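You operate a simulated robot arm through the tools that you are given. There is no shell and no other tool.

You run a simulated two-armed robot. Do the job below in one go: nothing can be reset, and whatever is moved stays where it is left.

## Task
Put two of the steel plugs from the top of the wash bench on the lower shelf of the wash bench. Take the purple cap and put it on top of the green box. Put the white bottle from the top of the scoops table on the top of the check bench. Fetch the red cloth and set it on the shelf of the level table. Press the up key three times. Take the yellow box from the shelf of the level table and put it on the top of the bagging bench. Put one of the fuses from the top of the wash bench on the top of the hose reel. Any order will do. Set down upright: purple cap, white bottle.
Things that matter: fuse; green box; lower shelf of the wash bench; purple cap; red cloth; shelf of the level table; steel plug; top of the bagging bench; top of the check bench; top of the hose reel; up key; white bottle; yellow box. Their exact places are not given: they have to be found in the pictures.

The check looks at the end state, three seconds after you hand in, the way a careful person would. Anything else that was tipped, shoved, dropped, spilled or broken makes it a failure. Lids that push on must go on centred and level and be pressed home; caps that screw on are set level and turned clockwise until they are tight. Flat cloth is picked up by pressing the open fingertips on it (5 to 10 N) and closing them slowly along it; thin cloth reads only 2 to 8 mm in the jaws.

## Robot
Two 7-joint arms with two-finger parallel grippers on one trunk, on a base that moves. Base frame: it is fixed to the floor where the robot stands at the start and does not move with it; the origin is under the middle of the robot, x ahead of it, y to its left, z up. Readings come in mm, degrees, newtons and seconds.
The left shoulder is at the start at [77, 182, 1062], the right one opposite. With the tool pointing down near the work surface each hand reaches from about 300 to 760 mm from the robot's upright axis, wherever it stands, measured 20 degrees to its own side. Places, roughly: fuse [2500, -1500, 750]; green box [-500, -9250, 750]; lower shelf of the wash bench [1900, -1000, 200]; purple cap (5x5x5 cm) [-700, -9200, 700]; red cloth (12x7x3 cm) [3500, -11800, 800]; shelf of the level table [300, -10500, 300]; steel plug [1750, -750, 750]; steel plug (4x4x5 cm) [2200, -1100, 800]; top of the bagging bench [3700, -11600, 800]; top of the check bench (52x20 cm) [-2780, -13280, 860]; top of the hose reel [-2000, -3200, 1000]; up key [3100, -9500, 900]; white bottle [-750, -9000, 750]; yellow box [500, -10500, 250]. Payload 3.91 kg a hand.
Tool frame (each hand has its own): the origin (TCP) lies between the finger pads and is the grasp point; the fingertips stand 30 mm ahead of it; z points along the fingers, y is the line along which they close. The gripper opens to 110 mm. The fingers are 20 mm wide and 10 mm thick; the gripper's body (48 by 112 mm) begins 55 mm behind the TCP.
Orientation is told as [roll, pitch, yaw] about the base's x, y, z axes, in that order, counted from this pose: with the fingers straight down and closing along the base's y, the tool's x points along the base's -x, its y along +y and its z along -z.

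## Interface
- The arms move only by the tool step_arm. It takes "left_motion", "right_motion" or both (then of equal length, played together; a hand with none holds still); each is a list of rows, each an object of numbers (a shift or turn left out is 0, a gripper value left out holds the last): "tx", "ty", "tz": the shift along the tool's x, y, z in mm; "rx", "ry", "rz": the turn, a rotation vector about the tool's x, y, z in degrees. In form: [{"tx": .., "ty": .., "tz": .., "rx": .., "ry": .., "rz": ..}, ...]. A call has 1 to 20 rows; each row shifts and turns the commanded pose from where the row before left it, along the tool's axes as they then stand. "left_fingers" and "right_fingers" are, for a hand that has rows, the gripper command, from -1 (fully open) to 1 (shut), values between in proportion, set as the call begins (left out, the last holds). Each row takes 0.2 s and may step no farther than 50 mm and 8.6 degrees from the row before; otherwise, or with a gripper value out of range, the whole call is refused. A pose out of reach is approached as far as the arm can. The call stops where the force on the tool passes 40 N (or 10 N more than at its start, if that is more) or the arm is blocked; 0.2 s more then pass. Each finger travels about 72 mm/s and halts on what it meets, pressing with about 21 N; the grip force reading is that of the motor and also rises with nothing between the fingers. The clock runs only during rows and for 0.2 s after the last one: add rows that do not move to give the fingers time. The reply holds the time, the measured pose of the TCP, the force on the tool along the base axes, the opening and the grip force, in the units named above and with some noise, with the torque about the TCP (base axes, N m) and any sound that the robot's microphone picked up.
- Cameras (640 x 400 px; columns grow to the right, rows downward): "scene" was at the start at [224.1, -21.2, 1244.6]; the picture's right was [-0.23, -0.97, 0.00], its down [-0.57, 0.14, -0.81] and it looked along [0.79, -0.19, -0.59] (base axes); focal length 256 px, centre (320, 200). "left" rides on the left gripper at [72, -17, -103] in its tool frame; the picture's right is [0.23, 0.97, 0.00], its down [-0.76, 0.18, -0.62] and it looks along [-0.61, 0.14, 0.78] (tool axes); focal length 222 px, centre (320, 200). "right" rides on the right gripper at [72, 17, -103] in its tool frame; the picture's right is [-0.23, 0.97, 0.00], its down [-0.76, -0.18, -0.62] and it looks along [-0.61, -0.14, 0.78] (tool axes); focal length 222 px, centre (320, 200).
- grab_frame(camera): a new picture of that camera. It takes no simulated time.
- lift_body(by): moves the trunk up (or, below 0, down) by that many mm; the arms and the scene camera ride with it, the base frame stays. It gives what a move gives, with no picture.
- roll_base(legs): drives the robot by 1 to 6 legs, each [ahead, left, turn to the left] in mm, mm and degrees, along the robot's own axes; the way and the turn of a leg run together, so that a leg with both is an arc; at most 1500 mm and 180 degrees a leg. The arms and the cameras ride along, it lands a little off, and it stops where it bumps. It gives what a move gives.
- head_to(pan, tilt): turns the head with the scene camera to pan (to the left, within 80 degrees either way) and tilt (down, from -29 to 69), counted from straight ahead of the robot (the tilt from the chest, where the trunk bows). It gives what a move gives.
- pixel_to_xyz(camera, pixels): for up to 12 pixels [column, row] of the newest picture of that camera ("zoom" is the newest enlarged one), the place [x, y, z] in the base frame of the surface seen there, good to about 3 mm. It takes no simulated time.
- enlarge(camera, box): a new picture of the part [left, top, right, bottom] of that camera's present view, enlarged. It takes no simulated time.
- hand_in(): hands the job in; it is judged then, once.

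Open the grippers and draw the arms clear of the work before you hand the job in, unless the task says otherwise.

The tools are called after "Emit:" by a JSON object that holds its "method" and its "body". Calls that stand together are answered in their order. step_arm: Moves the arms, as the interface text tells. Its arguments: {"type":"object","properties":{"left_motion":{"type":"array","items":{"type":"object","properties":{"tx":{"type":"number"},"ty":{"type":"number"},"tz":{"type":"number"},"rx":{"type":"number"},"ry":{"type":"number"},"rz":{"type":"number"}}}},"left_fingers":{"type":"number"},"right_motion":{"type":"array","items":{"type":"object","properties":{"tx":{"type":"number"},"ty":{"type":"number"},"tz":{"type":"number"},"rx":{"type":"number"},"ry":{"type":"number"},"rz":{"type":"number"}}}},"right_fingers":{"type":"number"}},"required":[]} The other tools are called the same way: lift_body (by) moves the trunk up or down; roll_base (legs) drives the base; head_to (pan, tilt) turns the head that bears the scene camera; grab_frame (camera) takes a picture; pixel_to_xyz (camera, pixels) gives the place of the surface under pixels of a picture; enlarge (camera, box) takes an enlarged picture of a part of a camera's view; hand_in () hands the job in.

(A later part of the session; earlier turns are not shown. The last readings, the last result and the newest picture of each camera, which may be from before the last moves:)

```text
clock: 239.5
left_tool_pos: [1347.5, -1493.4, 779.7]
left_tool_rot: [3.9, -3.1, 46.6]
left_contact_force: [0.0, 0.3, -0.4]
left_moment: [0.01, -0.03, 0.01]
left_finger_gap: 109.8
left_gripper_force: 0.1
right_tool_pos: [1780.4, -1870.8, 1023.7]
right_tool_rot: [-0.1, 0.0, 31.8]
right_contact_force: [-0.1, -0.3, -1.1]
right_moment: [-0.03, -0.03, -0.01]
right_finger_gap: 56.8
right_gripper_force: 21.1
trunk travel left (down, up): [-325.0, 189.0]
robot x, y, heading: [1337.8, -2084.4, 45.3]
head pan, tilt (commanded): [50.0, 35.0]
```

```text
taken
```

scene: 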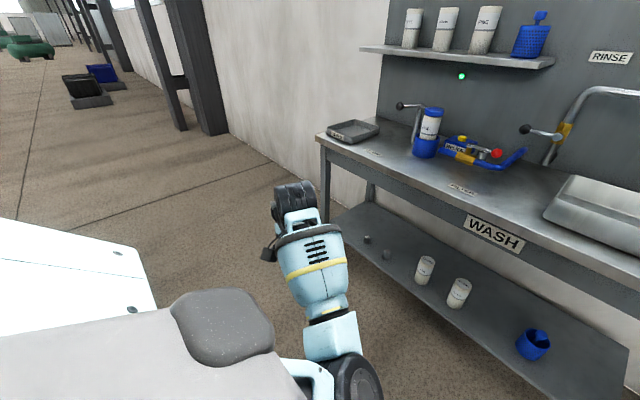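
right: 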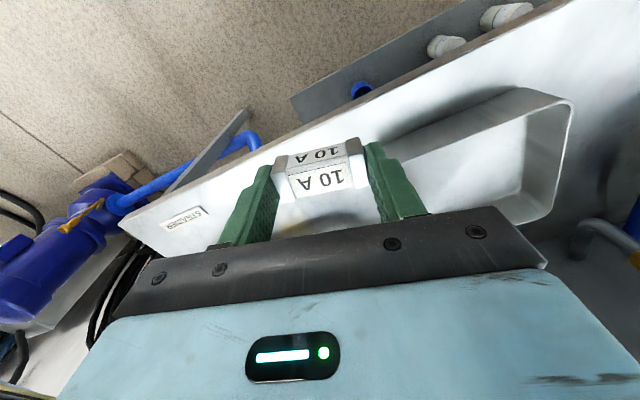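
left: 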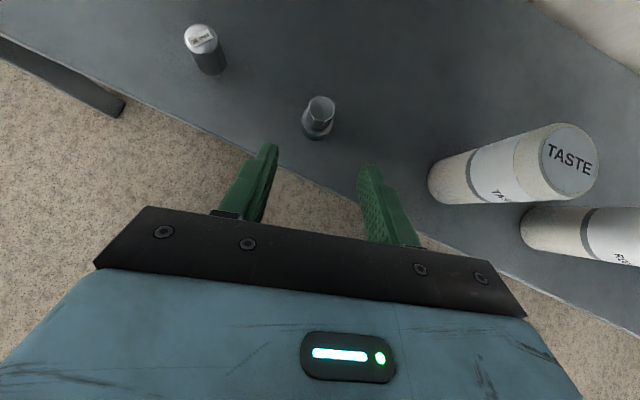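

The elbow stays on the inner side, but the low hanging pose is a good stow and the right hand can do the remaining jobs. I lower the left hand there again.

Emit:
{"method": "step_arm", "body": {"left_motion": [{"tz": 45}, {"tz": 45}, {"tz": 45}, {"tz": 35}, {"tx": 20}, {}], "left_fingers": 0.8}}

Emit:
{"method": "head_to", "body": {"pan": 0, "tilt": 20}}

Emit:
{"method": "grab_frame", "body": {"camera": "scene"}}

```text
clock: 240.9
left_tool_pos: [1346.1, -1504.5, 605.6]
left_tool_rot: [2.4, -3.2, 45.6]
left_contact_force: [0.1, -0.8, -0.1]
left_moment: [0.0, 0.01, 0.04]
left_finger_gap: 11.1
left_gripper_force: 0.0
right_tool_pos: [1778.6, -1869.7, 1023.2]
right_tool_rot: [0.0, 0.1, 31.8]
right_contact_force: [1.1, -0.2, -1.0]
right_moment: [-0.04, 0.0, 0.01]
right_finger_gap: 57.2
right_gripper_force: 21.6
trunk travel left (down, up): [-325.0, 189.0]
robot x, y, heading: [1343.2, -2084.9, 45.0]
head pan, tilt (commanded): [50.0, 35.0]
```

```text
clock: 242.1
left_tool_pos: [1345.9, -1503.5, 605.8]
left_tool_rot: [2.3, -3.2, 45.6]
left_contact_force: [0.4, -0.1, 0.3]
left_moment: [0.0, 0.01, 0.02]
left_finger_gap: 11.1
left_gripper_force: 0.1
right_tool_pos: [1779.9, -1871.3, 1023.3]
right_tool_rot: [0.1, 0.1, 31.9]
right_contact_force: [0.1, 0.1, -0.2]
right_moment: [-0.02, 0.0, 0.0]
right_finger_gap: 57.1
right_gripper_force: 20.6
trunk travel left (down, up): [-325.0, 189.0]
robot x, y, heading: [1338.2, -2086.8, 45.1]
head pan, tilt (commanded): [0.0, 20.0]
```

```text
taken
```

scene: 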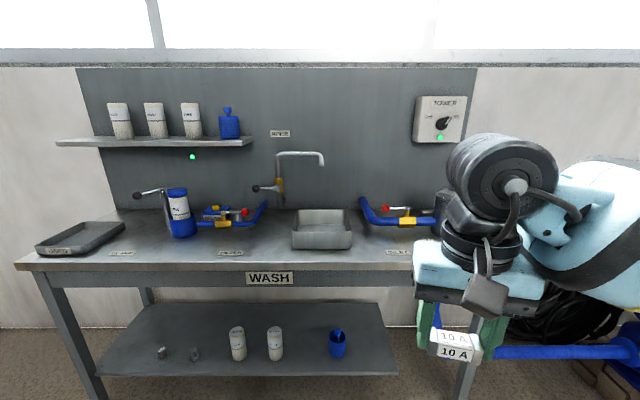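

The bench looks undisturbed and the fuse is in the right hand. I drive off toward the hose reel, going round the near end of the pallets.

Emit:
{"method": "roll_base", "body": {"legs": [[176, 1078, 0], [0, 0, 135]]}}

Emit:
{"method": "head_to", "body": {"pan": 20, "tilt": 15}}

Emit:
{"method": "grab_frame", "body": {"camera": "scene"}}

```text
clock: 257.5
left_tool_pos: [273.5, -1579.9, 607.0]
left_tool_rot: [2.4, -3.3, 179.4]
left_contact_force: [-0.9, 0.3, 0.3]
left_moment: [-0.03, 0.0, -0.03]
left_finger_gap: 11.1
left_gripper_force: 0.0
right_tool_pos: [239.1, -1014.7, 1023.0]
right_tool_rot: [0.0, 0.1, 165.7]
right_contact_force: [-0.1, -0.2, -0.9]
right_moment: [0.0, -0.01, -0.01]
right_finger_gap: 57.0
right_gripper_force: 21.1
trunk travel left (down, up): [-325.0, 189.0]
robot x, y, heading: [694.7, -1183.1, 179.0]
head pan, tilt (commanded): [0.0, 20.0]
```

```text
clock: 258.4
left_tool_pos: [275.0, -1580.5, 605.8]
left_tool_rot: [2.4, -3.3, 179.3]
left_contact_force: [-0.1, 0.6, 0.3]
left_moment: [0.0, -0.04, 0.01]
left_finger_gap: 11.0
left_gripper_force: 0.1
right_tool_pos: [240.3, -1013.9, 1022.9]
right_tool_rot: [0.1, 0.1, 165.6]
right_contact_force: [-0.2, -0.5, -0.6]
right_moment: [-0.01, 0.02, -0.03]
right_finger_gap: 57.3
right_gripper_force: 20.7
trunk travel left (down, up): [-325.0, 189.0]
robot x, y, heading: [700.3, -1184.6, 179.0]
head pan, tilt (commanded): [20.0, 15.0]
```

```text
taken
```

scene: 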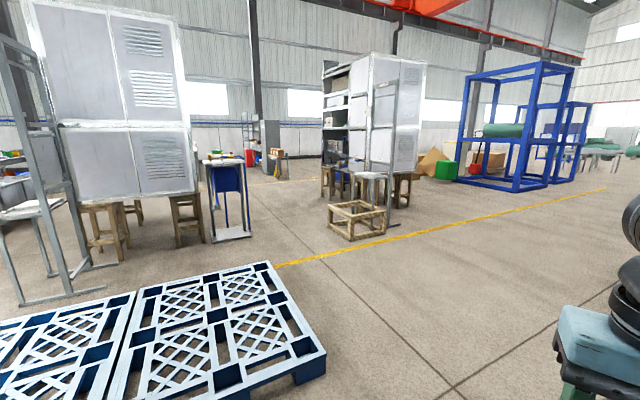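

The hose reel stands at (225,185) beyond the pallets. I measure it and the surrounding floor obstacles.

Emit:
{"method": "pixel_to_xyz", "body": {"camera": "scene", "pixels": [[325, 352], [270, 262], [220, 163], [240, 160], [210, 240], [250, 236], [190, 195], [180, 245], [358, 225], [330, 235], [420, 300], [230, 200]]}}

Emit:
{"method": "enlarge", "body": {"camera": "scene", "box": [180, 130, 280, 250]}}

```text
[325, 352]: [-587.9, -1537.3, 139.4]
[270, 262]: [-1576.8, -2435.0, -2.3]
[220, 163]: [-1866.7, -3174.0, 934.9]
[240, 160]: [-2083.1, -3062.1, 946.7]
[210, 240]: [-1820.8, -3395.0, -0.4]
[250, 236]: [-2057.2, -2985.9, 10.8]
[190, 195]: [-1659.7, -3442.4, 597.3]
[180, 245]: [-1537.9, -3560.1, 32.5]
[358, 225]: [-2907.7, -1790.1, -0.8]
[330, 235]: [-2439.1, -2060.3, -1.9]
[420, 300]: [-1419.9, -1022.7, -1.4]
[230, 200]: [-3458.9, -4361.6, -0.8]
```

```text
3.33 times, centred on (230, 190) of scene
```

zoom: 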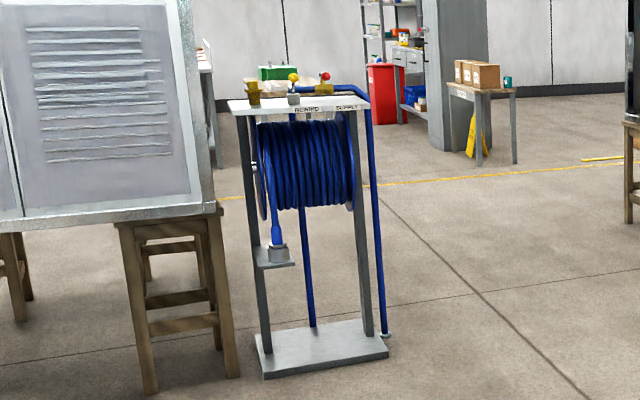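

I drive along y≈-1185 past the pallets' end, turn left and approach the reel from its free side.

Emit:
{"method": "roll_base", "body": {"legs": [[1400, 0, 0], [1250, 0, 0], [0, 0, 91], [850, 0, 0]]}}

Emit:
{"method": "head_to", "body": {"pan": 0, "tilt": 25}}

Emit:
{"method": "grab_frame", "body": {"camera": "scene"}}

```text
clock: 279.4
left_tool_pos: [-1570.4, -2373.2, 606.8]
left_tool_rot: [2.4, -3.2, -89.7]
left_contact_force: [-0.3, 0.8, 0.1]
left_moment: [0.02, 0.0, 0.05]
left_finger_gap: 10.8
left_gripper_force: 0.0
right_tool_pos: [-2134.8, -2416.4, 1023.5]
right_tool_rot: [0.0, 0.0, -103.7]
right_contact_force: [0.0, 0.1, -1.0]
right_moment: [-0.04, 0.0, 0.03]
right_finger_gap: 57.2
right_gripper_force: 20.7
trunk travel left (down, up): [-325.0, 189.0]
robot x, y, heading: [-1971.2, -1957.1, -90.4]
head pan, tilt (commanded): [20.0, 15.0]
```

```text
clock: 280.2
left_tool_pos: [-1569.8, -2373.9, 606.0]
left_tool_rot: [2.4, -3.2, -89.8]
left_contact_force: [0.7, 0.0, 0.0]
left_moment: [0.0, 0.04, -0.01]
left_finger_gap: 10.9
left_gripper_force: 0.0
right_tool_pos: [-2134.7, -2416.7, 1023.5]
right_tool_rot: [0.0, 0.1, -103.7]
right_contact_force: [-0.5, 0.3, -1.4]
right_moment: [0.02, 0.02, -0.03]
right_finger_gap: 57.1
right_gripper_force: 21.3
trunk travel left (down, up): [-325.0, 189.0]
robot x, y, heading: [-1973.2, -1953.7, -90.4]
head pan, tilt (commanded): [0.0, 25.0]
```

```text
taken
```

scene: 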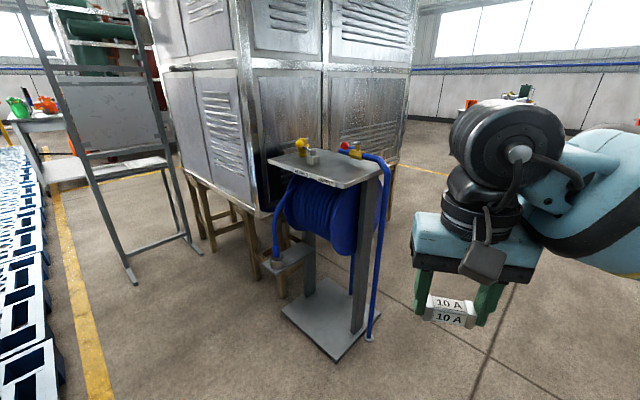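

The reel is straight ahead with its top at (325,168), carrying a yellow valve, a red one and labels. I enlarge the top.

Emit:
{"method": "enlarge", "body": {"camera": "scene", "box": [255, 120, 405, 220]}}

Emit:
{"method": "pixel_to_xyz", "body": {"camera": "scene", "pixels": [[268, 158], [342, 187], [378, 178], [312, 152], [330, 168], [350, 175], [302, 148], [345, 148], [365, 152], [325, 160], [300, 165], [320, 178]]}}

```text
4.00 times, centred on (330, 170) of scene
```

zoom: 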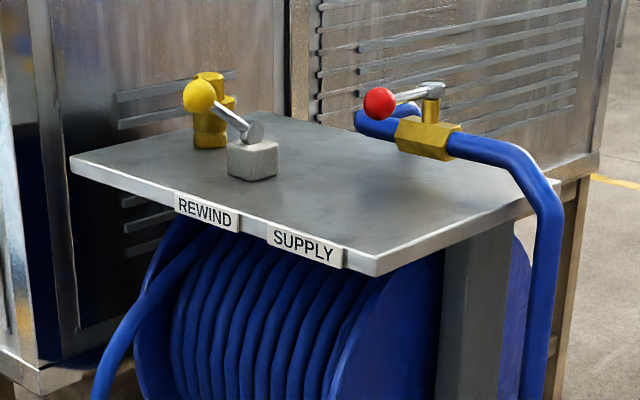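

```text
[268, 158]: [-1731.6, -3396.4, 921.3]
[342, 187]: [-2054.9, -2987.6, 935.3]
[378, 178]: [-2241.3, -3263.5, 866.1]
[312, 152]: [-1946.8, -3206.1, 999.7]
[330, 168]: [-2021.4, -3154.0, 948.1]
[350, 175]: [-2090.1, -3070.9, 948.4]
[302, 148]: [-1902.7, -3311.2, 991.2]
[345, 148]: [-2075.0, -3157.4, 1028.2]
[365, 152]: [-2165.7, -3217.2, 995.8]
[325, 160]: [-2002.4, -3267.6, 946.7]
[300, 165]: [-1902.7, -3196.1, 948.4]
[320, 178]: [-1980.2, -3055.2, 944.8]
```

The top is at z≈948 with a free area on its right front. I check the pallets' nearest corner before driving closer.

Emit:
{"method": "pixel_to_xyz", "body": {"camera": "scene", "pixels": [[62, 370], [40, 300], [45, 230], [20, 180], [130, 280], [65, 345], [280, 305], [338, 360], [268, 250], [265, 162], [278, 167]]}}

```text
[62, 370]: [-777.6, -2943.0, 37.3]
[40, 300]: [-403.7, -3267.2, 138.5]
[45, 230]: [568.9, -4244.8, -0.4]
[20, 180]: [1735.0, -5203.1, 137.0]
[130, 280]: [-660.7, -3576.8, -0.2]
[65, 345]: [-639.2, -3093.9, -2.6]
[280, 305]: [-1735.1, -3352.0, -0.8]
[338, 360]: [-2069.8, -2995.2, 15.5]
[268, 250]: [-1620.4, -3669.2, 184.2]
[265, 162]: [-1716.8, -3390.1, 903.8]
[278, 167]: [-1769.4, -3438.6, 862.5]
```

There is room. I drive to stand in front of the reel's free corner.

Emit:
{"method": "roll_base", "body": {"legs": [[560, 119, 0]]}}

Emit:
{"method": "head_to", "body": {"pan": -15, "tilt": 38}}

Emit:
{"method": "grab_frame", "body": {"camera": "scene"}}

Emit:
{"method": "grab_frame", "body": {"camera": "right"}}

```text
clock: 283.5
left_tool_pos: [-1455.1, -2938.6, 605.7]
left_tool_rot: [2.4, -3.2, -89.7]
left_contact_force: [1.0, -0.9, 0.5]
left_moment: [-0.02, 0.03, 0.01]
left_finger_gap: 11.1
left_gripper_force: 0.0
right_tool_pos: [-2019.7, -2982.4, 1022.6]
right_tool_rot: [-0.1, 0.1, -103.7]
right_contact_force: [-0.7, -0.7, -0.7]
right_moment: [0.0, 0.0, 0.0]
right_finger_gap: 57.1
right_gripper_force: 20.8
trunk travel left (down, up): [-325.0, 189.0]
robot x, y, heading: [-1859.0, -2524.5, -90.1]
head pan, tilt (commanded): [0.0, 25.0]
```

```text
clock: 284.3
left_tool_pos: [-1454.9, -2938.7, 605.4]
left_tool_rot: [2.4, -3.2, -89.7]
left_contact_force: [0.6, 0.1, -0.6]
left_moment: [0.01, 0.0, -0.04]
left_finger_gap: 11.0
left_gripper_force: 0.1
right_tool_pos: [-2019.7, -2982.5, 1023.1]
right_tool_rot: [0.0, 0.1, -103.6]
right_contact_force: [0.7, -0.3, 0.2]
right_moment: [-0.01, 0.0, 0.02]
right_finger_gap: 57.0
right_gripper_force: 21.0
trunk travel left (down, up): [-325.0, 189.0]
robot x, y, heading: [-1855.5, -2522.9, -90.4]
head pan, tilt (commanded): [-15.0, 38.0]
```

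```text
taken
```

scene: 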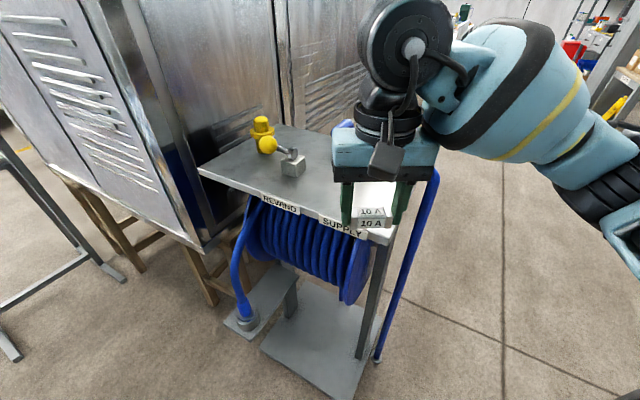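

```text
taken
```

right: 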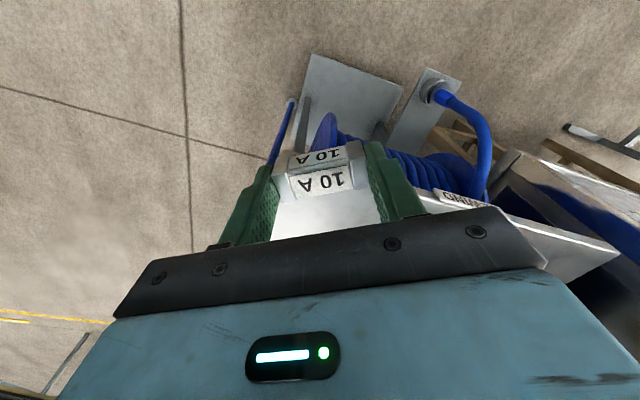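

I move the fuse over the free front-right area of the top and lower it to just above the surface.

Emit:
{"method": "step_arm", "body": {"right_motion": [{"tx": -32.4, "ty": 11.2}, {"tx": -32.4, "ty": 11.2}, {"tx": -32.4, "ty": 11.2}, {"tz": 20}, {"tz": 12}, {}]}}

Emit:
{"method": "grab_frame", "body": {"camera": "scene"}}

Emit:
{"method": "grab_frame", "body": {"camera": "right"}}

```text
clock: 285.7
left_tool_pos: [-1454.8, -2938.8, 606.5]
left_tool_rot: [2.4, -3.1, -89.8]
left_contact_force: [-0.1, -0.1, 0.2]
left_moment: [0.02, 0.04, 0.0]
left_finger_gap: 11.1
left_gripper_force: 0.0
right_tool_pos: [-2009.6, -3085.0, 991.9]
right_tool_rot: [0.0, 0.1, -103.6]
right_contact_force: [-0.4, 0.1, -0.2]
right_moment: [-0.01, 0.0, 0.01]
right_finger_gap: 56.9
right_gripper_force: 21.1
trunk travel left (down, up): [-325.0, 189.0]
robot x, y, heading: [-1859.7, -2520.9, -90.1]
head pan, tilt (commanded): [-15.0, 38.0]
```

```text
taken
```

scene: 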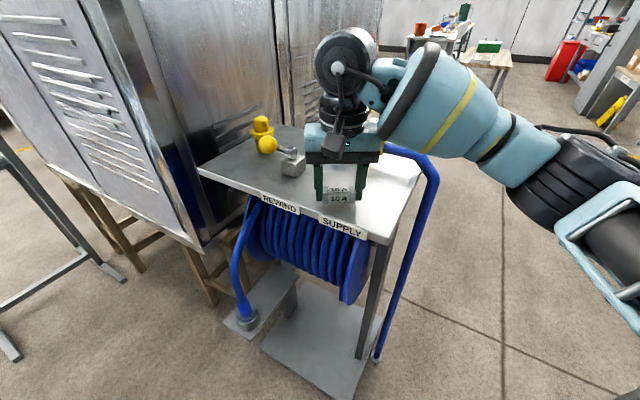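

```text
taken
```

right: 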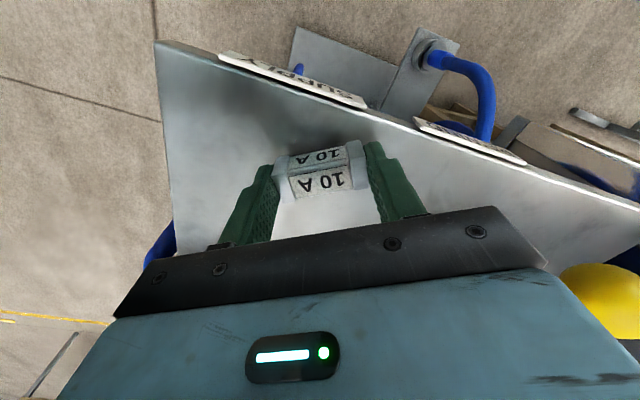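

The fuse is well inside the top's free area. I lower in small steps until it touches.

Emit:
{"method": "step_arm", "body": {"right_motion": [{"tz": 4}, {"tz": 3}, {"tz": 1.5}, {}]}}

```text
clock: 286.7
left_tool_pos: [-1455.0, -2938.9, 605.9]
left_tool_rot: [2.4, -3.2, -89.7]
left_contact_force: [-0.1, 0.2, 0.2]
left_moment: [-0.01, 0.0, 0.03]
left_finger_gap: 10.9
left_gripper_force: 0.0
right_tool_pos: [-2009.3, -3084.3, 985.0]
right_tool_rot: [0.0, 0.0, -103.6]
right_contact_force: [0.4, -0.9, 5.1]
right_moment: [0.01, 0.08, 0.01]
right_finger_gap: 57.1
right_gripper_force: 20.7
trunk travel left (down, up): [-325.0, 189.0]
robot x, y, heading: [-1860.2, -2521.3, -90.4]
head pan, tilt (commanded): [-15.0, 38.0]
```

Contact at 5 N upward, so the fuse rests on the top. I open the fingers to about 80 mm and lift away.

Emit:
{"method": "step_arm", "body": {"right_motion": [{}, {}, {}], "right_fingers": -0.4}}

Emit:
{"method": "step_arm", "body": {"right_motion": [{"tz": -20}, {"tz": -40}, {"tz": -40}, {"tx": 40}, {"tx": 40}, {"tx": 30}]}}

Emit:
{"method": "grab_frame", "body": {"camera": "scene"}}

```text
clock: 287.5
left_tool_pos: [-1454.7, -2938.7, 605.9]
left_tool_rot: [2.4, -3.1, -89.8]
left_contact_force: [0.2, 0.5, 0.9]
left_moment: [0.0, -0.02, -0.03]
left_finger_gap: 11.2
left_gripper_force: 0.0
right_tool_pos: [-2008.9, -3085.2, 984.1]
right_tool_rot: [0.0, 0.2, -103.6]
right_contact_force: [1.1, -0.2, -1.7]
right_moment: [0.0, -0.04, 0.01]
right_finger_gap: 77.2
right_gripper_force: 0.0
trunk travel left (down, up): [-325.0, 189.0]
robot x, y, heading: [-1857.3, -2524.1, -90.5]
head pan, tilt (commanded): [-15.0, 38.0]
```

```text
clock: 288.9
left_tool_pos: [-1455.1, -2939.3, 605.8]
left_tool_rot: [2.5, -3.2, -89.6]
left_contact_force: [0.7, 0.1, 0.8]
left_moment: [0.0, -0.02, 0.01]
left_finger_gap: 11.0
left_gripper_force: 0.1
right_tool_pos: [-1986.0, -2978.8, 1085.3]
right_tool_rot: [0.1, 0.1, -103.6]
right_contact_force: [0.3, 0.1, -0.1]
right_moment: [0.02, 0.0, -0.02]
right_finger_gap: 77.1
right_gripper_force: 0.0
trunk travel left (down, up): [-325.0, 189.0]
robot x, y, heading: [-1857.5, -2524.1, -90.3]
head pan, tilt (commanded): [-15.0, 38.0]
```

```text
taken
```

scene: 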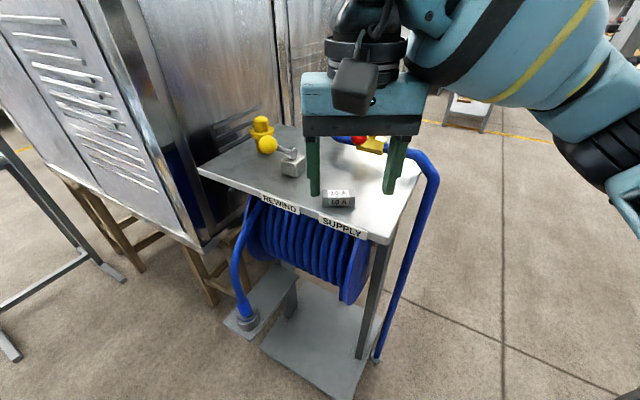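

The fuse lies on the reel's top at (338,198). I back off and look for the way to the scoops table further along -y.

Emit:
{"method": "roll_base", "body": {"legs": [[-350, 0, 0]]}}

Emit:
{"method": "head_to", "body": {"pan": -25, "tilt": 8}}

Emit:
{"method": "grab_frame", "body": {"camera": "scene"}}

Emit:
{"method": "pixel_to_xyz", "body": {"camera": "scene", "pixels": [[100, 200], [200, 250], [250, 210], [300, 190], [330, 175], [380, 180], [420, 190], [460, 200], [280, 150], [230, 150], [560, 250], [350, 250]]}}

```text
clock: 291.1
left_tool_pos: [-1452.2, -2593.6, 606.8]
left_tool_rot: [2.4, -3.1, -89.4]
left_contact_force: [-0.4, 0.4, -0.2]
left_moment: [0.03, 0.02, -0.02]
left_finger_gap: 11.0
left_gripper_force: 0.0
right_tool_pos: [-1983.6, -2636.8, 1084.8]
right_tool_rot: [0.0, 0.1, -103.4]
right_contact_force: [-0.3, 0.7, 0.5]
right_moment: [-0.03, -0.02, -0.01]
right_finger_gap: 77.1
right_gripper_force: 0.1
trunk travel left (down, up): [-325.0, 189.0]
robot x, y, heading: [-1854.8, -2179.5, -90.2]
head pan, tilt (commanded): [-15.0, 38.0]
```

```text
clock: 292.1
left_tool_pos: [-1452.5, -2594.0, 606.2]
left_tool_rot: [2.4, -3.1, -89.4]
left_contact_force: [-0.3, 0.3, -0.4]
left_moment: [-0.01, 0.0, -0.02]
left_finger_gap: 11.1
left_gripper_force: 0.0
right_tool_pos: [-1982.0, -2637.0, 1084.6]
right_tool_rot: [0.0, 0.1, -103.3]
right_contact_force: [-0.8, 0.1, -0.2]
right_moment: [0.02, 0.02, 0.01]
right_finger_gap: 76.9
right_gripper_force: 0.1
trunk travel left (down, up): [-325.0, 189.0]
robot x, y, heading: [-1854.8, -2179.7, -90.1]
head pan, tilt (commanded): [-25.0, 8.0]
```

```text
taken
```

scene: 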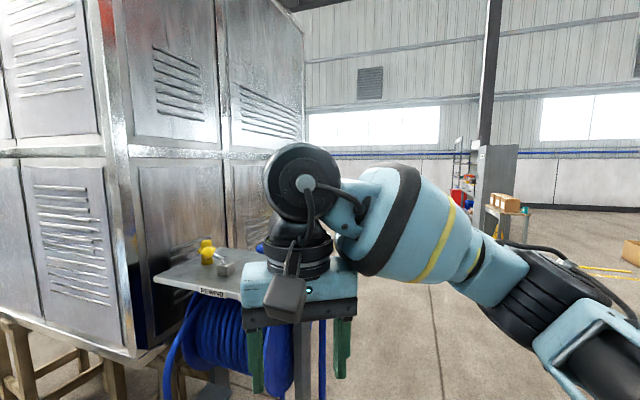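

```text
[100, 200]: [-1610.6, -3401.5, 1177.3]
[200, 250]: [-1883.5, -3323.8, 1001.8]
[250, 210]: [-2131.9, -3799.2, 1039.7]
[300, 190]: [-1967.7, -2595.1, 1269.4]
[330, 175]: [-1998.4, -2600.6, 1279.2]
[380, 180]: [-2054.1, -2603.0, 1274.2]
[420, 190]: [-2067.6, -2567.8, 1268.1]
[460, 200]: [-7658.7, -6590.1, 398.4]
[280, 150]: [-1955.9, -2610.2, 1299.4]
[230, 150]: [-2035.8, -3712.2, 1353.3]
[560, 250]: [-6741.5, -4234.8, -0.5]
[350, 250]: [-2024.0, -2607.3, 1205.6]
```

The right arm hides the middle. I lower the right hand to clear the view and look again, to the right as well.

Emit:
{"method": "step_arm", "body": {"right_motion": [{"tz": 45}, {"tz": 45}, {"tz": 45}, {"tz": 45}, {"tz": 45}, {"tz": 45}, {"tz": 45}, {}], "right_fingers": 0.5}}

Emit:
{"method": "grab_frame", "body": {"camera": "scene"}}

Emit:
{"method": "head_to", "body": {"pan": -65, "tilt": 12}}

Emit:
{"method": "grab_frame", "body": {"camera": "scene"}}

```text
clock: 293.9
left_tool_pos: [-1451.3, -2594.3, 606.4]
left_tool_rot: [2.4, -3.2, -89.4]
left_contact_force: [0.5, -0.4, -1.4]
left_moment: [0.06, 0.01, 0.0]
left_finger_gap: 11.2
left_gripper_force: 0.0
right_tool_pos: [-1981.2, -2637.7, 771.7]
right_tool_rot: [0.0, 0.1, -103.2]
right_contact_force: [-0.6, 0.8, 0.0]
right_moment: [-0.04, 0.02, 0.01]
right_finger_gap: 27.4
right_gripper_force: 0.1
trunk travel left (down, up): [-325.0, 189.0]
robot x, y, heading: [-1861.5, -2179.6, -90.0]
head pan, tilt (commanded): [-25.0, 8.0]
```

```text
taken
```

scene: 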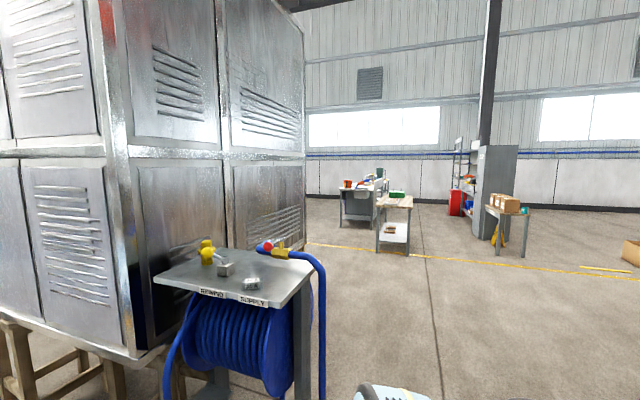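

```text
clock: 294.9
left_tool_pos: [-1452.5, -2595.7, 606.6]
left_tool_rot: [2.3, -3.3, -89.4]
left_contact_force: [-0.4, 0.8, 0.3]
left_moment: [0.0, 0.01, 0.03]
left_finger_gap: 11.0
left_gripper_force: 0.1
right_tool_pos: [-1980.8, -2637.3, 771.4]
right_tool_rot: [0.0, 0.1, -103.3]
right_contact_force: [-0.4, 0.6, -0.6]
right_moment: [0.0, 0.01, 0.02]
right_finger_gap: 27.4
right_gripper_force: 0.1
trunk travel left (down, up): [-325.0, 189.0]
robot x, y, heading: [-1851.9, -2179.1, -90.0]
head pan, tilt (commanded): [-65.0, 12.0]
```

```text
taken
```

scene: 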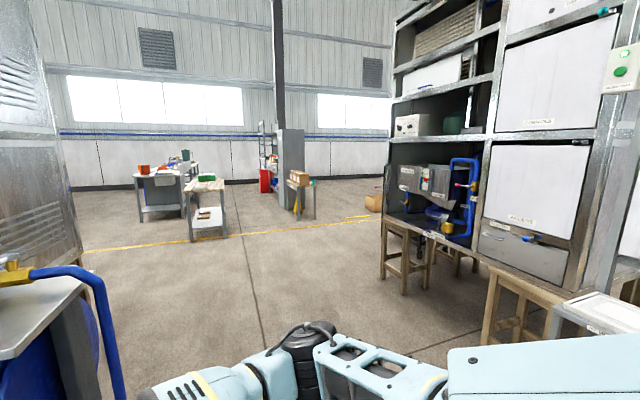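

Clear view now. I measure the distant tables to know what they are and the free corridor.

Emit:
{"method": "pixel_to_xyz", "body": {"camera": "scene", "pixels": [[165, 185], [205, 190], [160, 215], [215, 235], [300, 180], [385, 275], [405, 290], [440, 230], [250, 300], [200, 280], [490, 340], [290, 200]]}}

```text
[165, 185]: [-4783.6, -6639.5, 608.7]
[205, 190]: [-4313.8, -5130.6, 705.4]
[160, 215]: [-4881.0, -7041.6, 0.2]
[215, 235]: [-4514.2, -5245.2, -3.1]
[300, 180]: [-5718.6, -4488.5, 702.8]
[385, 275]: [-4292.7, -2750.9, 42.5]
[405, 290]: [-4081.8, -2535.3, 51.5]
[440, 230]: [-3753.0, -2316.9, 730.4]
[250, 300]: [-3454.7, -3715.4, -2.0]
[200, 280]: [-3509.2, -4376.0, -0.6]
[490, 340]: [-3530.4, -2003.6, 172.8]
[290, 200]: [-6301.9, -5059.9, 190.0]
```

I strafe right into the open corridor (x≈-3000) and drive ahead, then look again.

Emit:
{"method": "roll_base", "body": {"legs": [[0, -1100, 0], [1500, 0, 0], [1000, 0, 0]]}}

Emit:
{"method": "head_to", "body": {"pan": 10, "tilt": 8}}

Emit:
{"method": "grab_frame", "body": {"camera": "scene"}}

Emit:
{"method": "head_to", "body": {"pan": 60, "tilt": 10}}

Emit:
{"method": "grab_frame", "body": {"camera": "scene"}}

```text
clock: 313.1
left_tool_pos: [-2588.8, -4195.4, 606.2]
left_tool_rot: [2.0, -2.4, -89.9]
left_contact_force: [-4.6, 1.1, 1.5]
left_moment: [-0.12, -0.29, -0.07]
left_finger_gap: 11.1
left_gripper_force: 0.1
right_tool_pos: [-3119.2, -4230.7, 771.6]
right_tool_rot: [0.1, 0.1, -104.6]
right_contact_force: [-0.5, -0.1, 0.0]
right_moment: [0.02, 0.02, -0.05]
right_finger_gap: 27.7
right_gripper_force: 0.0
trunk travel left (down, up): [-325.0, 189.0]
robot x, y, heading: [-2986.4, -3772.4, -91.2]
head pan, tilt (commanded): [-65.0, 12.0]
stopped in leg 3: the force on the tool passed its limit at 100 N (the readings are from after the stop); the commanded pose is now the measured one
```

```text
clock: 314.6
left_tool_pos: [-2588.6, -4195.3, 605.5]
left_tool_rot: [2.1, -2.3, -89.9]
left_contact_force: [-5.4, 4.3, -1.9]
left_moment: [-0.19, -0.23, 0.1]
left_finger_gap: 11.0
left_gripper_force: 0.1
right_tool_pos: [-3117.2, -4228.8, 771.2]
right_tool_rot: [0.1, 0.0, -104.4]
right_contact_force: [-0.1, 0.4, 0.2]
right_moment: [0.0, -0.01, 0.03]
right_finger_gap: 27.4
right_gripper_force: 0.1
trunk travel left (down, up): [-325.0, 189.0]
robot x, y, heading: [-2984.6, -3772.2, -91.2]
head pan, tilt (commanded): [10.0, 8.0]
```

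```text
taken
```

scene: 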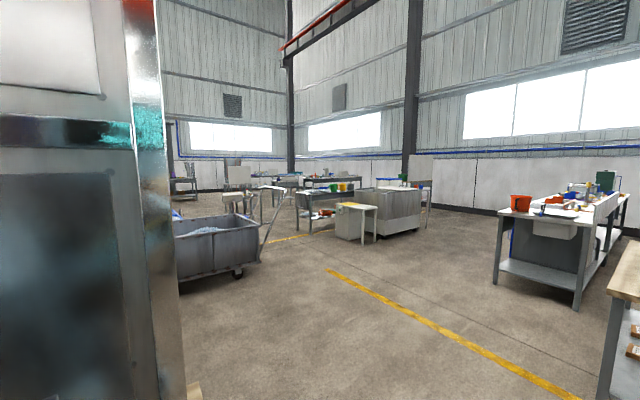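

```text
clock: 315.8
left_tool_pos: [-2588.9, -4194.0, 606.1]
left_tool_rot: [2.2, -2.4, -90.1]
left_contact_force: [-7.2, 4.8, -3.9]
left_moment: [-0.21, -0.19, 0.11]
left_finger_gap: 10.7
left_gripper_force: 0.1
right_tool_pos: [-3118.0, -4230.0, 771.1]
right_tool_rot: [0.1, 0.1, -104.6]
right_contact_force: [-0.9, -0.8, -0.1]
right_moment: [0.0, 0.0, 0.05]
right_finger_gap: 27.7
right_gripper_force: 0.1
trunk travel left (down, up): [-325.0, 189.0]
robot x, y, heading: [-2983.9, -3776.7, -91.4]
head pan, tilt (commanded): [60.0, 10.0]
```

```text
taken
```

scene: 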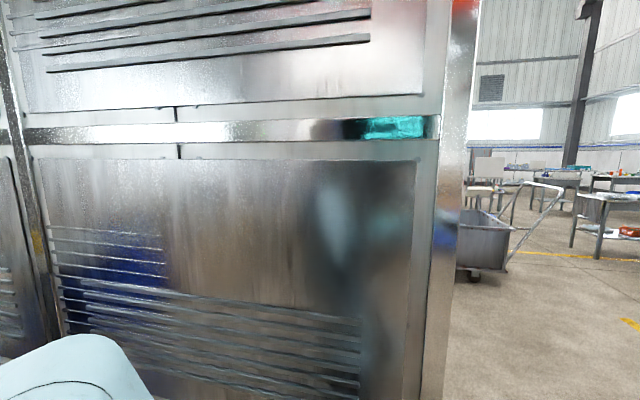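

The left hand bumped the cabinet's corner on the left. I back away at once and move right to clear it, then check what was touched.

Emit:
{"method": "roll_base", "body": {"legs": [[-80, 0, 0], [0, -450, 0]]}}

Emit:
{"method": "head_to", "body": {"pan": 60, "tilt": 30}}

Emit:
{"method": "grab_frame", "body": {"camera": "scene"}}

```text
clock: 321.0
left_tool_pos: [-3044.8, -4104.5, 606.4]
left_tool_rot: [2.1, -2.3, -89.8]
left_contact_force: [0.4, -0.7, 0.4]
left_moment: [0.01, -0.01, -0.02]
left_finger_gap: 10.8
left_gripper_force: 0.0
right_tool_pos: [-3574.4, -4140.4, 772.1]
right_tool_rot: [0.1, 0.1, -104.5]
right_contact_force: [0.3, 0.3, 0.5]
right_moment: [0.0, 0.01, -0.01]
right_finger_gap: 27.2
right_gripper_force: 0.1
trunk travel left (down, up): [-325.0, 189.0]
robot x, y, heading: [-3439.8, -3685.3, -91.3]
head pan, tilt (commanded): [60.0, 10.0]
```

```text
clock: 321.8
left_tool_pos: [-3045.0, -4104.7, 606.7]
left_tool_rot: [2.1, -2.2, -89.7]
left_contact_force: [0.7, 1.2, 0.7]
left_moment: [-0.02, -0.03, 0.01]
left_finger_gap: 11.0
left_gripper_force: 0.1
right_tool_pos: [-3573.3, -4141.6, 771.0]
right_tool_rot: [0.1, 0.0, -104.6]
right_contact_force: [-0.3, -0.4, -0.7]
right_moment: [0.0, 0.03, 0.01]
right_finger_gap: 27.7
right_gripper_force: 0.2
trunk travel left (down, up): [-325.0, 189.0]
robot x, y, heading: [-3441.7, -3685.9, -91.1]
head pan, tilt (commanded): [60.0, 30.0]
```

```text
taken
```

scene: 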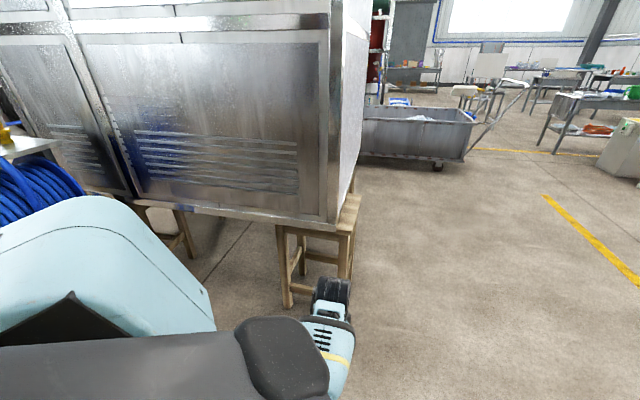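

Cabinet and stool stand as before. I measure the cart and tables ahead to plan the next stretch.

Emit:
{"method": "pixel_to_xyz", "body": {"camera": "scene", "pixels": [[437, 167], [365, 155], [468, 120], [355, 200], [610, 170], [545, 150], [520, 90], [600, 130], [290, 305], [340, 225], [490, 165], [600, 250]]}}

Emit:
{"method": "head_to", "body": {"pan": 20, "tilt": 10}}

Emit:
{"method": "grab_frame", "body": {"camera": "scene"}}

Emit:
{"method": "enlarge", "body": {"camera": "scene", "box": [60, 120, 400, 260]}}

```text
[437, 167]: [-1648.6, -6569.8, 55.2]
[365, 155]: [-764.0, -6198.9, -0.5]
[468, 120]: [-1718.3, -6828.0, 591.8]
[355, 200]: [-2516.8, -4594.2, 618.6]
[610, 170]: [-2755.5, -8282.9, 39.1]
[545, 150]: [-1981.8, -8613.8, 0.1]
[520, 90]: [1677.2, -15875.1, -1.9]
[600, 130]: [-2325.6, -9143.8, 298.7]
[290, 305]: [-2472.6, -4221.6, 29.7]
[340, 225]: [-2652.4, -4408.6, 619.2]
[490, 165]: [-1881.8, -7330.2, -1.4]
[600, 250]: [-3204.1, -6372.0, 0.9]
```

```text
clock: 322.9
left_tool_pos: [-3044.4, -4105.3, 605.3]
left_tool_rot: [2.1, -2.3, -89.8]
left_contact_force: [0.7, 0.1, 0.1]
left_moment: [-0.01, -0.01, 0.01]
left_finger_gap: 10.8
left_gripper_force: 0.0
right_tool_pos: [-3574.0, -4141.2, 770.4]
right_tool_rot: [0.0, 0.2, -104.5]
right_contact_force: [-0.9, -0.1, 0.3]
right_moment: [0.0, -0.01, 0.03]
right_finger_gap: 27.5
right_gripper_force: 0.0
trunk travel left (down, up): [-325.0, 189.0]
robot x, y, heading: [-3442.2, -3687.7, -91.4]
head pan, tilt (commanded): [20.0, 10.0]
```

```text
taken
```

scene: 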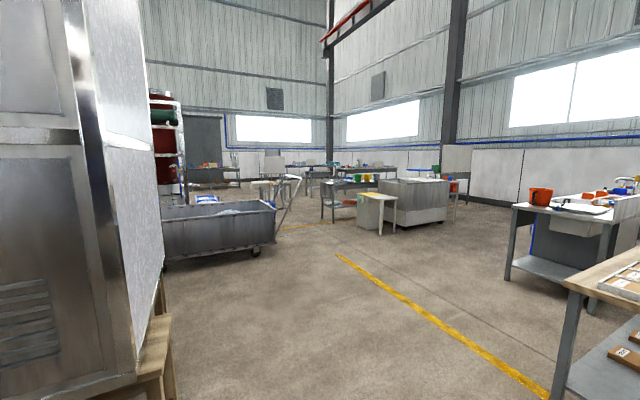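

```text
1.88 times, centred on (230, 190) of scene
```

zoom: 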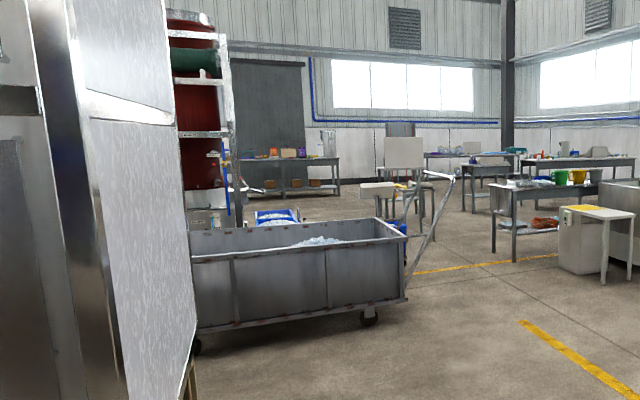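

I drive about 3.6 m ahead, drifting left, toward the tables beyond the cart.

Emit:
{"method": "roll_base", "body": {"legs": [[1500, 200, 0], [1500, 200, 0], [600, 200, 1.4]]}}

Emit:
{"method": "head_to", "body": {"pan": 45, "tilt": 12}}

Emit:
{"method": "grab_frame", "body": {"camera": "scene"}}

Emit:
{"method": "head_to", "body": {"pan": 0, "tilt": 12}}

Emit:
{"method": "grab_frame", "body": {"camera": "scene"}}

```text
refused: leg 1 is longer than a leg can be; nothing moved
```

```text
clock: 323.8
left_tool_pos: [-3045.3, -4105.0, 605.4]
left_tool_rot: [2.0, -2.4, -89.7]
left_contact_force: [0.0, 0.0, 0.0]
left_moment: [0.0, -0.01, -0.04]
left_finger_gap: 11.2
left_gripper_force: 0.1
right_tool_pos: [-3574.5, -4140.7, 771.9]
right_tool_rot: [0.1, 0.1, -104.5]
right_contact_force: [0.8, -0.1, -0.6]
right_moment: [-0.04, 0.0, -0.01]
right_finger_gap: 27.4
right_gripper_force: 0.1
trunk travel left (down, up): [-325.0, 189.0]
robot x, y, heading: [-3437.2, -3687.1, -91.1]
head pan, tilt (commanded): [45.0, 12.0]
```

```text
taken
```

scene: 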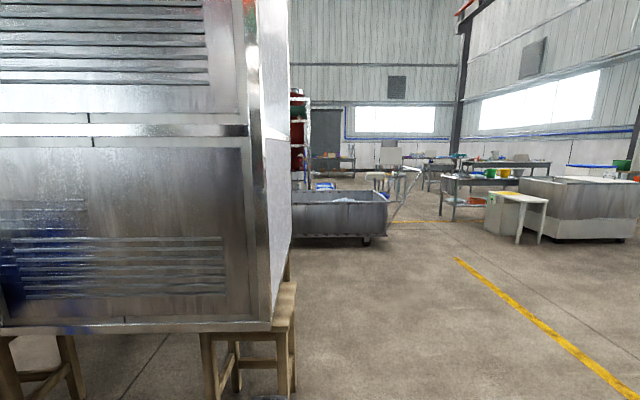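

```text
clock: 324.9
left_tool_pos: [-3045.9, -4104.2, 605.1]
left_tool_rot: [2.1, -2.3, -89.8]
left_contact_force: [0.2, -1.2, 0.5]
left_moment: [0.0, -0.01, 0.01]
left_finger_gap: 11.2
left_gripper_force: 0.0
right_tool_pos: [-3575.4, -4140.7, 772.2]
right_tool_rot: [0.1, 0.1, -104.6]
right_contact_force: [0.0, -0.5, 0.6]
right_moment: [-0.01, 0.01, 0.0]
right_finger_gap: 27.4
right_gripper_force: 0.0
trunk travel left (down, up): [-325.0, 189.0]
robot x, y, heading: [-3441.1, -3684.8, -90.9]
head pan, tilt (commanded): [0.0, 12.0]
```

```text
taken
```

scene: 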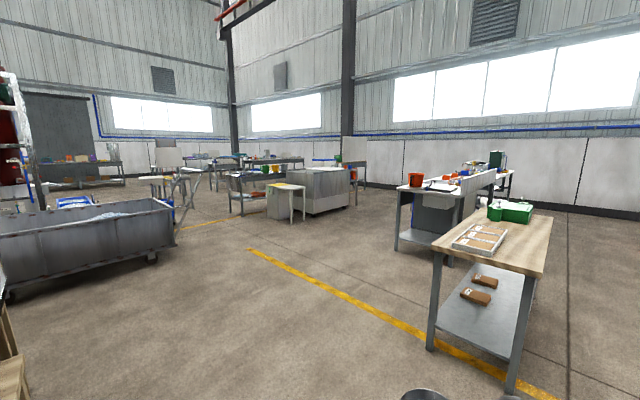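

A leg was slightly too long; I split it properly.

Emit:
{"method": "roll_base", "body": {"legs": [[1450, 200, 0], [1450, 200, 0], [650, 200, 1]]}}

Emit:
{"method": "head_to", "body": {"pan": 45, "tilt": 12}}

Emit:
{"method": "grab_frame", "body": {"camera": "scene"}}

Emit:
{"method": "head_to", "body": {"pan": 0, "tilt": 12}}

Emit:
{"method": "grab_frame", "body": {"camera": "scene"}}

```text
clock: 342.4
left_tool_pos: [-2524.9, -7651.4, 605.9]
left_tool_rot: [2.1, -2.3, -89.0]
left_contact_force: [0.4, 0.1, -0.2]
left_moment: [-0.02, 0.01, -0.01]
left_finger_gap: 11.2
left_gripper_force: 0.1
right_tool_pos: [-3053.5, -7693.8, 770.1]
right_tool_rot: [0.0, 0.1, -103.7]
right_contact_force: [-0.2, 0.2, -0.5]
right_moment: [0.02, 0.04, 0.01]
right_finger_gap: 27.5
right_gripper_force: 0.0
trunk travel left (down, up): [-325.0, 189.0]
robot x, y, heading: [-2921.2, -7235.3, -90.4]
head pan, tilt (commanded): [0.0, 12.0]
```

```text
clock: 343.5
left_tool_pos: [-2525.4, -7652.2, 607.0]
left_tool_rot: [2.1, -2.3, -89.0]
left_contact_force: [1.7, -0.2, -0.4]
left_moment: [-0.04, 0.02, 0.0]
left_finger_gap: 11.1
left_gripper_force: 0.1
right_tool_pos: [-3053.8, -7694.1, 771.0]
right_tool_rot: [0.0, 0.0, -103.6]
right_contact_force: [-0.2, 0.0, -0.5]
right_moment: [-0.01, -0.02, -0.01]
right_finger_gap: 27.4
right_gripper_force: 0.1
trunk travel left (down, up): [-325.0, 189.0]
robot x, y, heading: [-2925.8, -7237.1, -90.7]
head pan, tilt (commanded): [45.0, 12.0]
```

```text
taken
```

scene: 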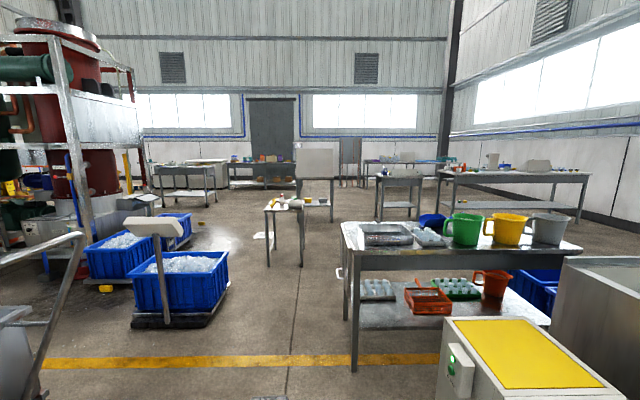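

```text
clock: 344.6
left_tool_pos: [-2523.8, -7651.2, 605.8]
left_tool_rot: [2.0, -2.4, -89.0]
left_contact_force: [0.0, 0.0, -0.5]
left_moment: [-0.02, 0.02, -0.03]
left_finger_gap: 10.6
left_gripper_force: 0.0
right_tool_pos: [-3052.7, -7694.9, 770.0]
right_tool_rot: [0.1, 0.1, -103.8]
right_contact_force: [0.1, 0.4, 0.4]
right_moment: [0.0, 0.0, -0.01]
right_finger_gap: 27.6
right_gripper_force: 0.1
trunk travel left (down, up): [-325.0, 189.0]
robot x, y, heading: [-2925.7, -7238.1, -90.5]
head pan, tilt (commanded): [0.0, 12.0]
```

```text
taken
```

scene: 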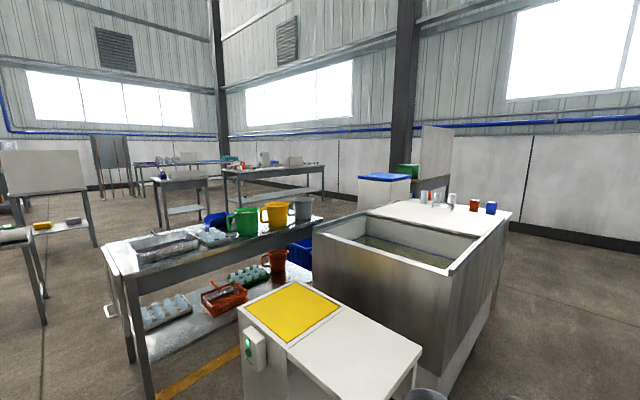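

I measure the tables in the view straight ahead; then the ones in the left view.

Emit:
{"method": "pixel_to_xyz", "body": {"camera": "scene", "pixels": [[160, 245], [200, 235], [290, 225], [300, 300], [60, 225], [20, 235], [185, 180], [270, 168], [430, 210], [410, 170], [330, 250], [480, 200]]}}

Emit:
{"method": "head_to", "body": {"pan": 45, "tilt": 12}}

Emit:
{"method": "grab_frame", "body": {"camera": "scene"}}

Emit:
{"method": "pixel_to_xyz", "body": {"camera": "scene", "pixels": [[285, 203], [305, 201], [318, 165], [268, 262], [300, 262], [185, 168], [260, 165], [400, 175], [500, 175], [170, 280], [155, 225], [240, 300]]}}

Emit:
{"method": "enlarge", "body": {"camera": "scene", "box": [130, 130, 350, 270]}}

```text
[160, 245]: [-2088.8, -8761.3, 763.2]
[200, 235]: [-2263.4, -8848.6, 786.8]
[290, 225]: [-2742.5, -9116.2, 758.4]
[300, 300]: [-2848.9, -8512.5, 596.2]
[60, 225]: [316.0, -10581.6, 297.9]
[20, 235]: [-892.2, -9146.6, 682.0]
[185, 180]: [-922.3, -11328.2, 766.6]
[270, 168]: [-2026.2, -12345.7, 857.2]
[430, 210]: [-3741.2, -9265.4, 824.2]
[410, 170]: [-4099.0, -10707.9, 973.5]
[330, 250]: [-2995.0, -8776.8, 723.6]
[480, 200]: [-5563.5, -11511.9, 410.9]
```

```text
clock: 345.7
left_tool_pos: [-2524.7, -7651.1, 606.1]
left_tool_rot: [2.1, -2.3, -89.0]
left_contact_force: [-0.8, -0.2, -1.0]
left_moment: [-0.03, 0.0, 0.01]
left_finger_gap: 11.0
left_gripper_force: 0.1
right_tool_pos: [-3053.7, -7694.0, 771.9]
right_tool_rot: [0.1, 0.0, -103.7]
right_contact_force: [0.1, 0.4, 0.2]
right_moment: [-0.04, 0.03, 0.0]
right_finger_gap: 27.6
right_gripper_force: 0.0
trunk travel left (down, up): [-325.0, 189.0]
robot x, y, heading: [-2931.5, -7240.1, -90.7]
head pan, tilt (commanded): [45.0, 12.0]
```

```text
taken
```

scene: 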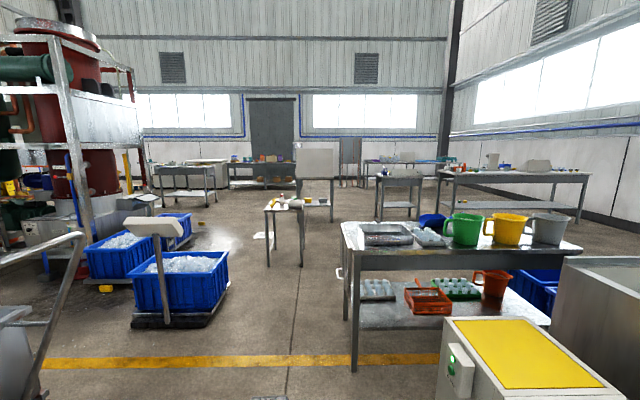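

```text
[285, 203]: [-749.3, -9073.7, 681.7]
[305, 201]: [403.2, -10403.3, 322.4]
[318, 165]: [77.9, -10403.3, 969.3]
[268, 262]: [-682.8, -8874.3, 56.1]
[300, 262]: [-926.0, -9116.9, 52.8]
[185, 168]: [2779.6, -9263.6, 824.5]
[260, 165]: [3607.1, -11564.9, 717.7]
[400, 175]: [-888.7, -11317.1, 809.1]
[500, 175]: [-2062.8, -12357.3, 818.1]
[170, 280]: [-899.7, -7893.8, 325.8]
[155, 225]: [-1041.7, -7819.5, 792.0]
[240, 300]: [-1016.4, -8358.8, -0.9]
```

```text
2.86 times, centred on (240, 200) of scene
```

zoom: 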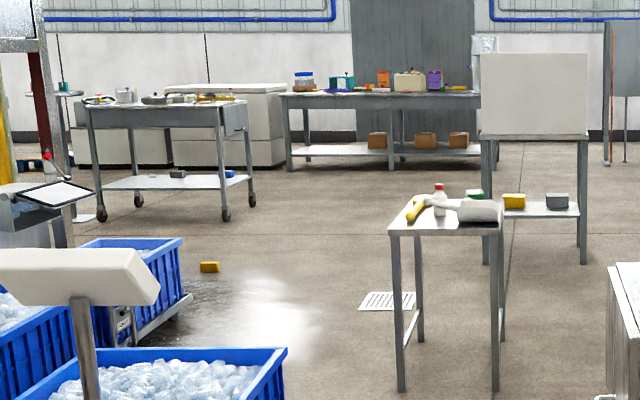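

The scoops table is the small one at (-750,-9070) with the white bottle, scoops and small parts; the level table with the yellow box on its shelf is right behind it. I turn 45 degrees left and go to the gap between the ice crates and the cup table, then look.

Emit:
{"method": "roll_base", "body": {"legs": [[0, 0, 45], [1240, 128, 0]]}}

Emit:
{"method": "head_to", "body": {"pan": 0, "tilt": 20}}

Emit:
{"method": "grab_frame", "body": {"camera": "scene"}}

Emit:
{"method": "pixel_to_xyz", "body": {"camera": "scene", "pixels": [[320, 200], [250, 250], [150, 300], [100, 250], [450, 250], [430, 300], [400, 360], [350, 300], [300, 350], [200, 350], [285, 230], [340, 230]]}}

```text
clock: 354.0
left_tool_pos: [-1402.7, -8042.7, 604.9]
left_tool_rot: [2.0, -2.3, -44.7]
left_contact_force: [0.7, -0.2, 0.3]
left_moment: [0.01, 0.01, -0.01]
left_finger_gap: 11.0
left_gripper_force: 0.0
right_tool_pos: [-1751.3, -8442.6, 771.5]
right_tool_rot: [0.0, 0.1, -59.4]
right_contact_force: [0.7, 0.9, 0.0]
right_moment: [-0.03, 0.02, 0.0]
right_finger_gap: 27.4
right_gripper_force: 0.0
trunk travel left (down, up): [-325.0, 189.0]
robot x, y, heading: [-1980.7, -8025.9, -45.7]
head pan, tilt (commanded): [45.0, 12.0]
```

```text
clock: 355.1
left_tool_pos: [-1404.1, -8043.3, 605.7]
left_tool_rot: [2.1, -2.3, -44.7]
left_contact_force: [0.1, 0.4, 0.2]
left_moment: [0.0, 0.02, 0.04]
left_finger_gap: 11.1
left_gripper_force: 0.0
right_tool_pos: [-1752.2, -8442.5, 771.0]
right_tool_rot: [0.1, 0.1, -59.5]
right_contact_force: [-1.0, 0.2, 0.3]
right_moment: [-0.03, 0.02, 0.0]
right_finger_gap: 27.5
right_gripper_force: 0.0
trunk travel left (down, up): [-325.0, 189.0]
robot x, y, heading: [-1977.7, -8022.8, -46.0]
head pan, tilt (commanded): [0.0, 20.0]
```

```text
taken
```

scene: 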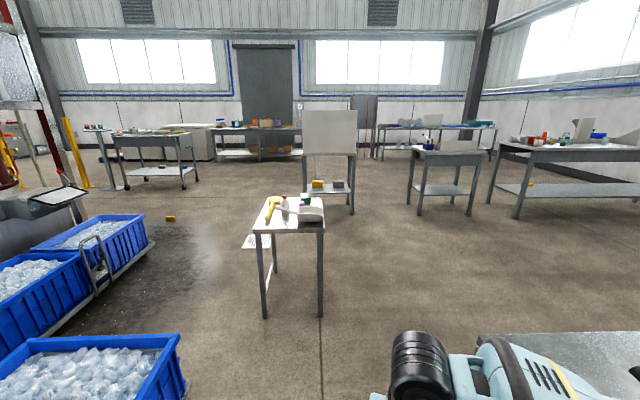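

```text
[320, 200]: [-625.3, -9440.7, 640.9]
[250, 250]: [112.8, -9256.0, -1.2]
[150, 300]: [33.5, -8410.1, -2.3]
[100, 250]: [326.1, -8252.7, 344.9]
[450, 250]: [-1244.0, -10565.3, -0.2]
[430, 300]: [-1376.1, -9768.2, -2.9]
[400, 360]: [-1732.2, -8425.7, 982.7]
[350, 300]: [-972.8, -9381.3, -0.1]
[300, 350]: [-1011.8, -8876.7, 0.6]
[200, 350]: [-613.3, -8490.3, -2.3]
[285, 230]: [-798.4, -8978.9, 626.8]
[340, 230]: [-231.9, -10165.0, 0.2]
```

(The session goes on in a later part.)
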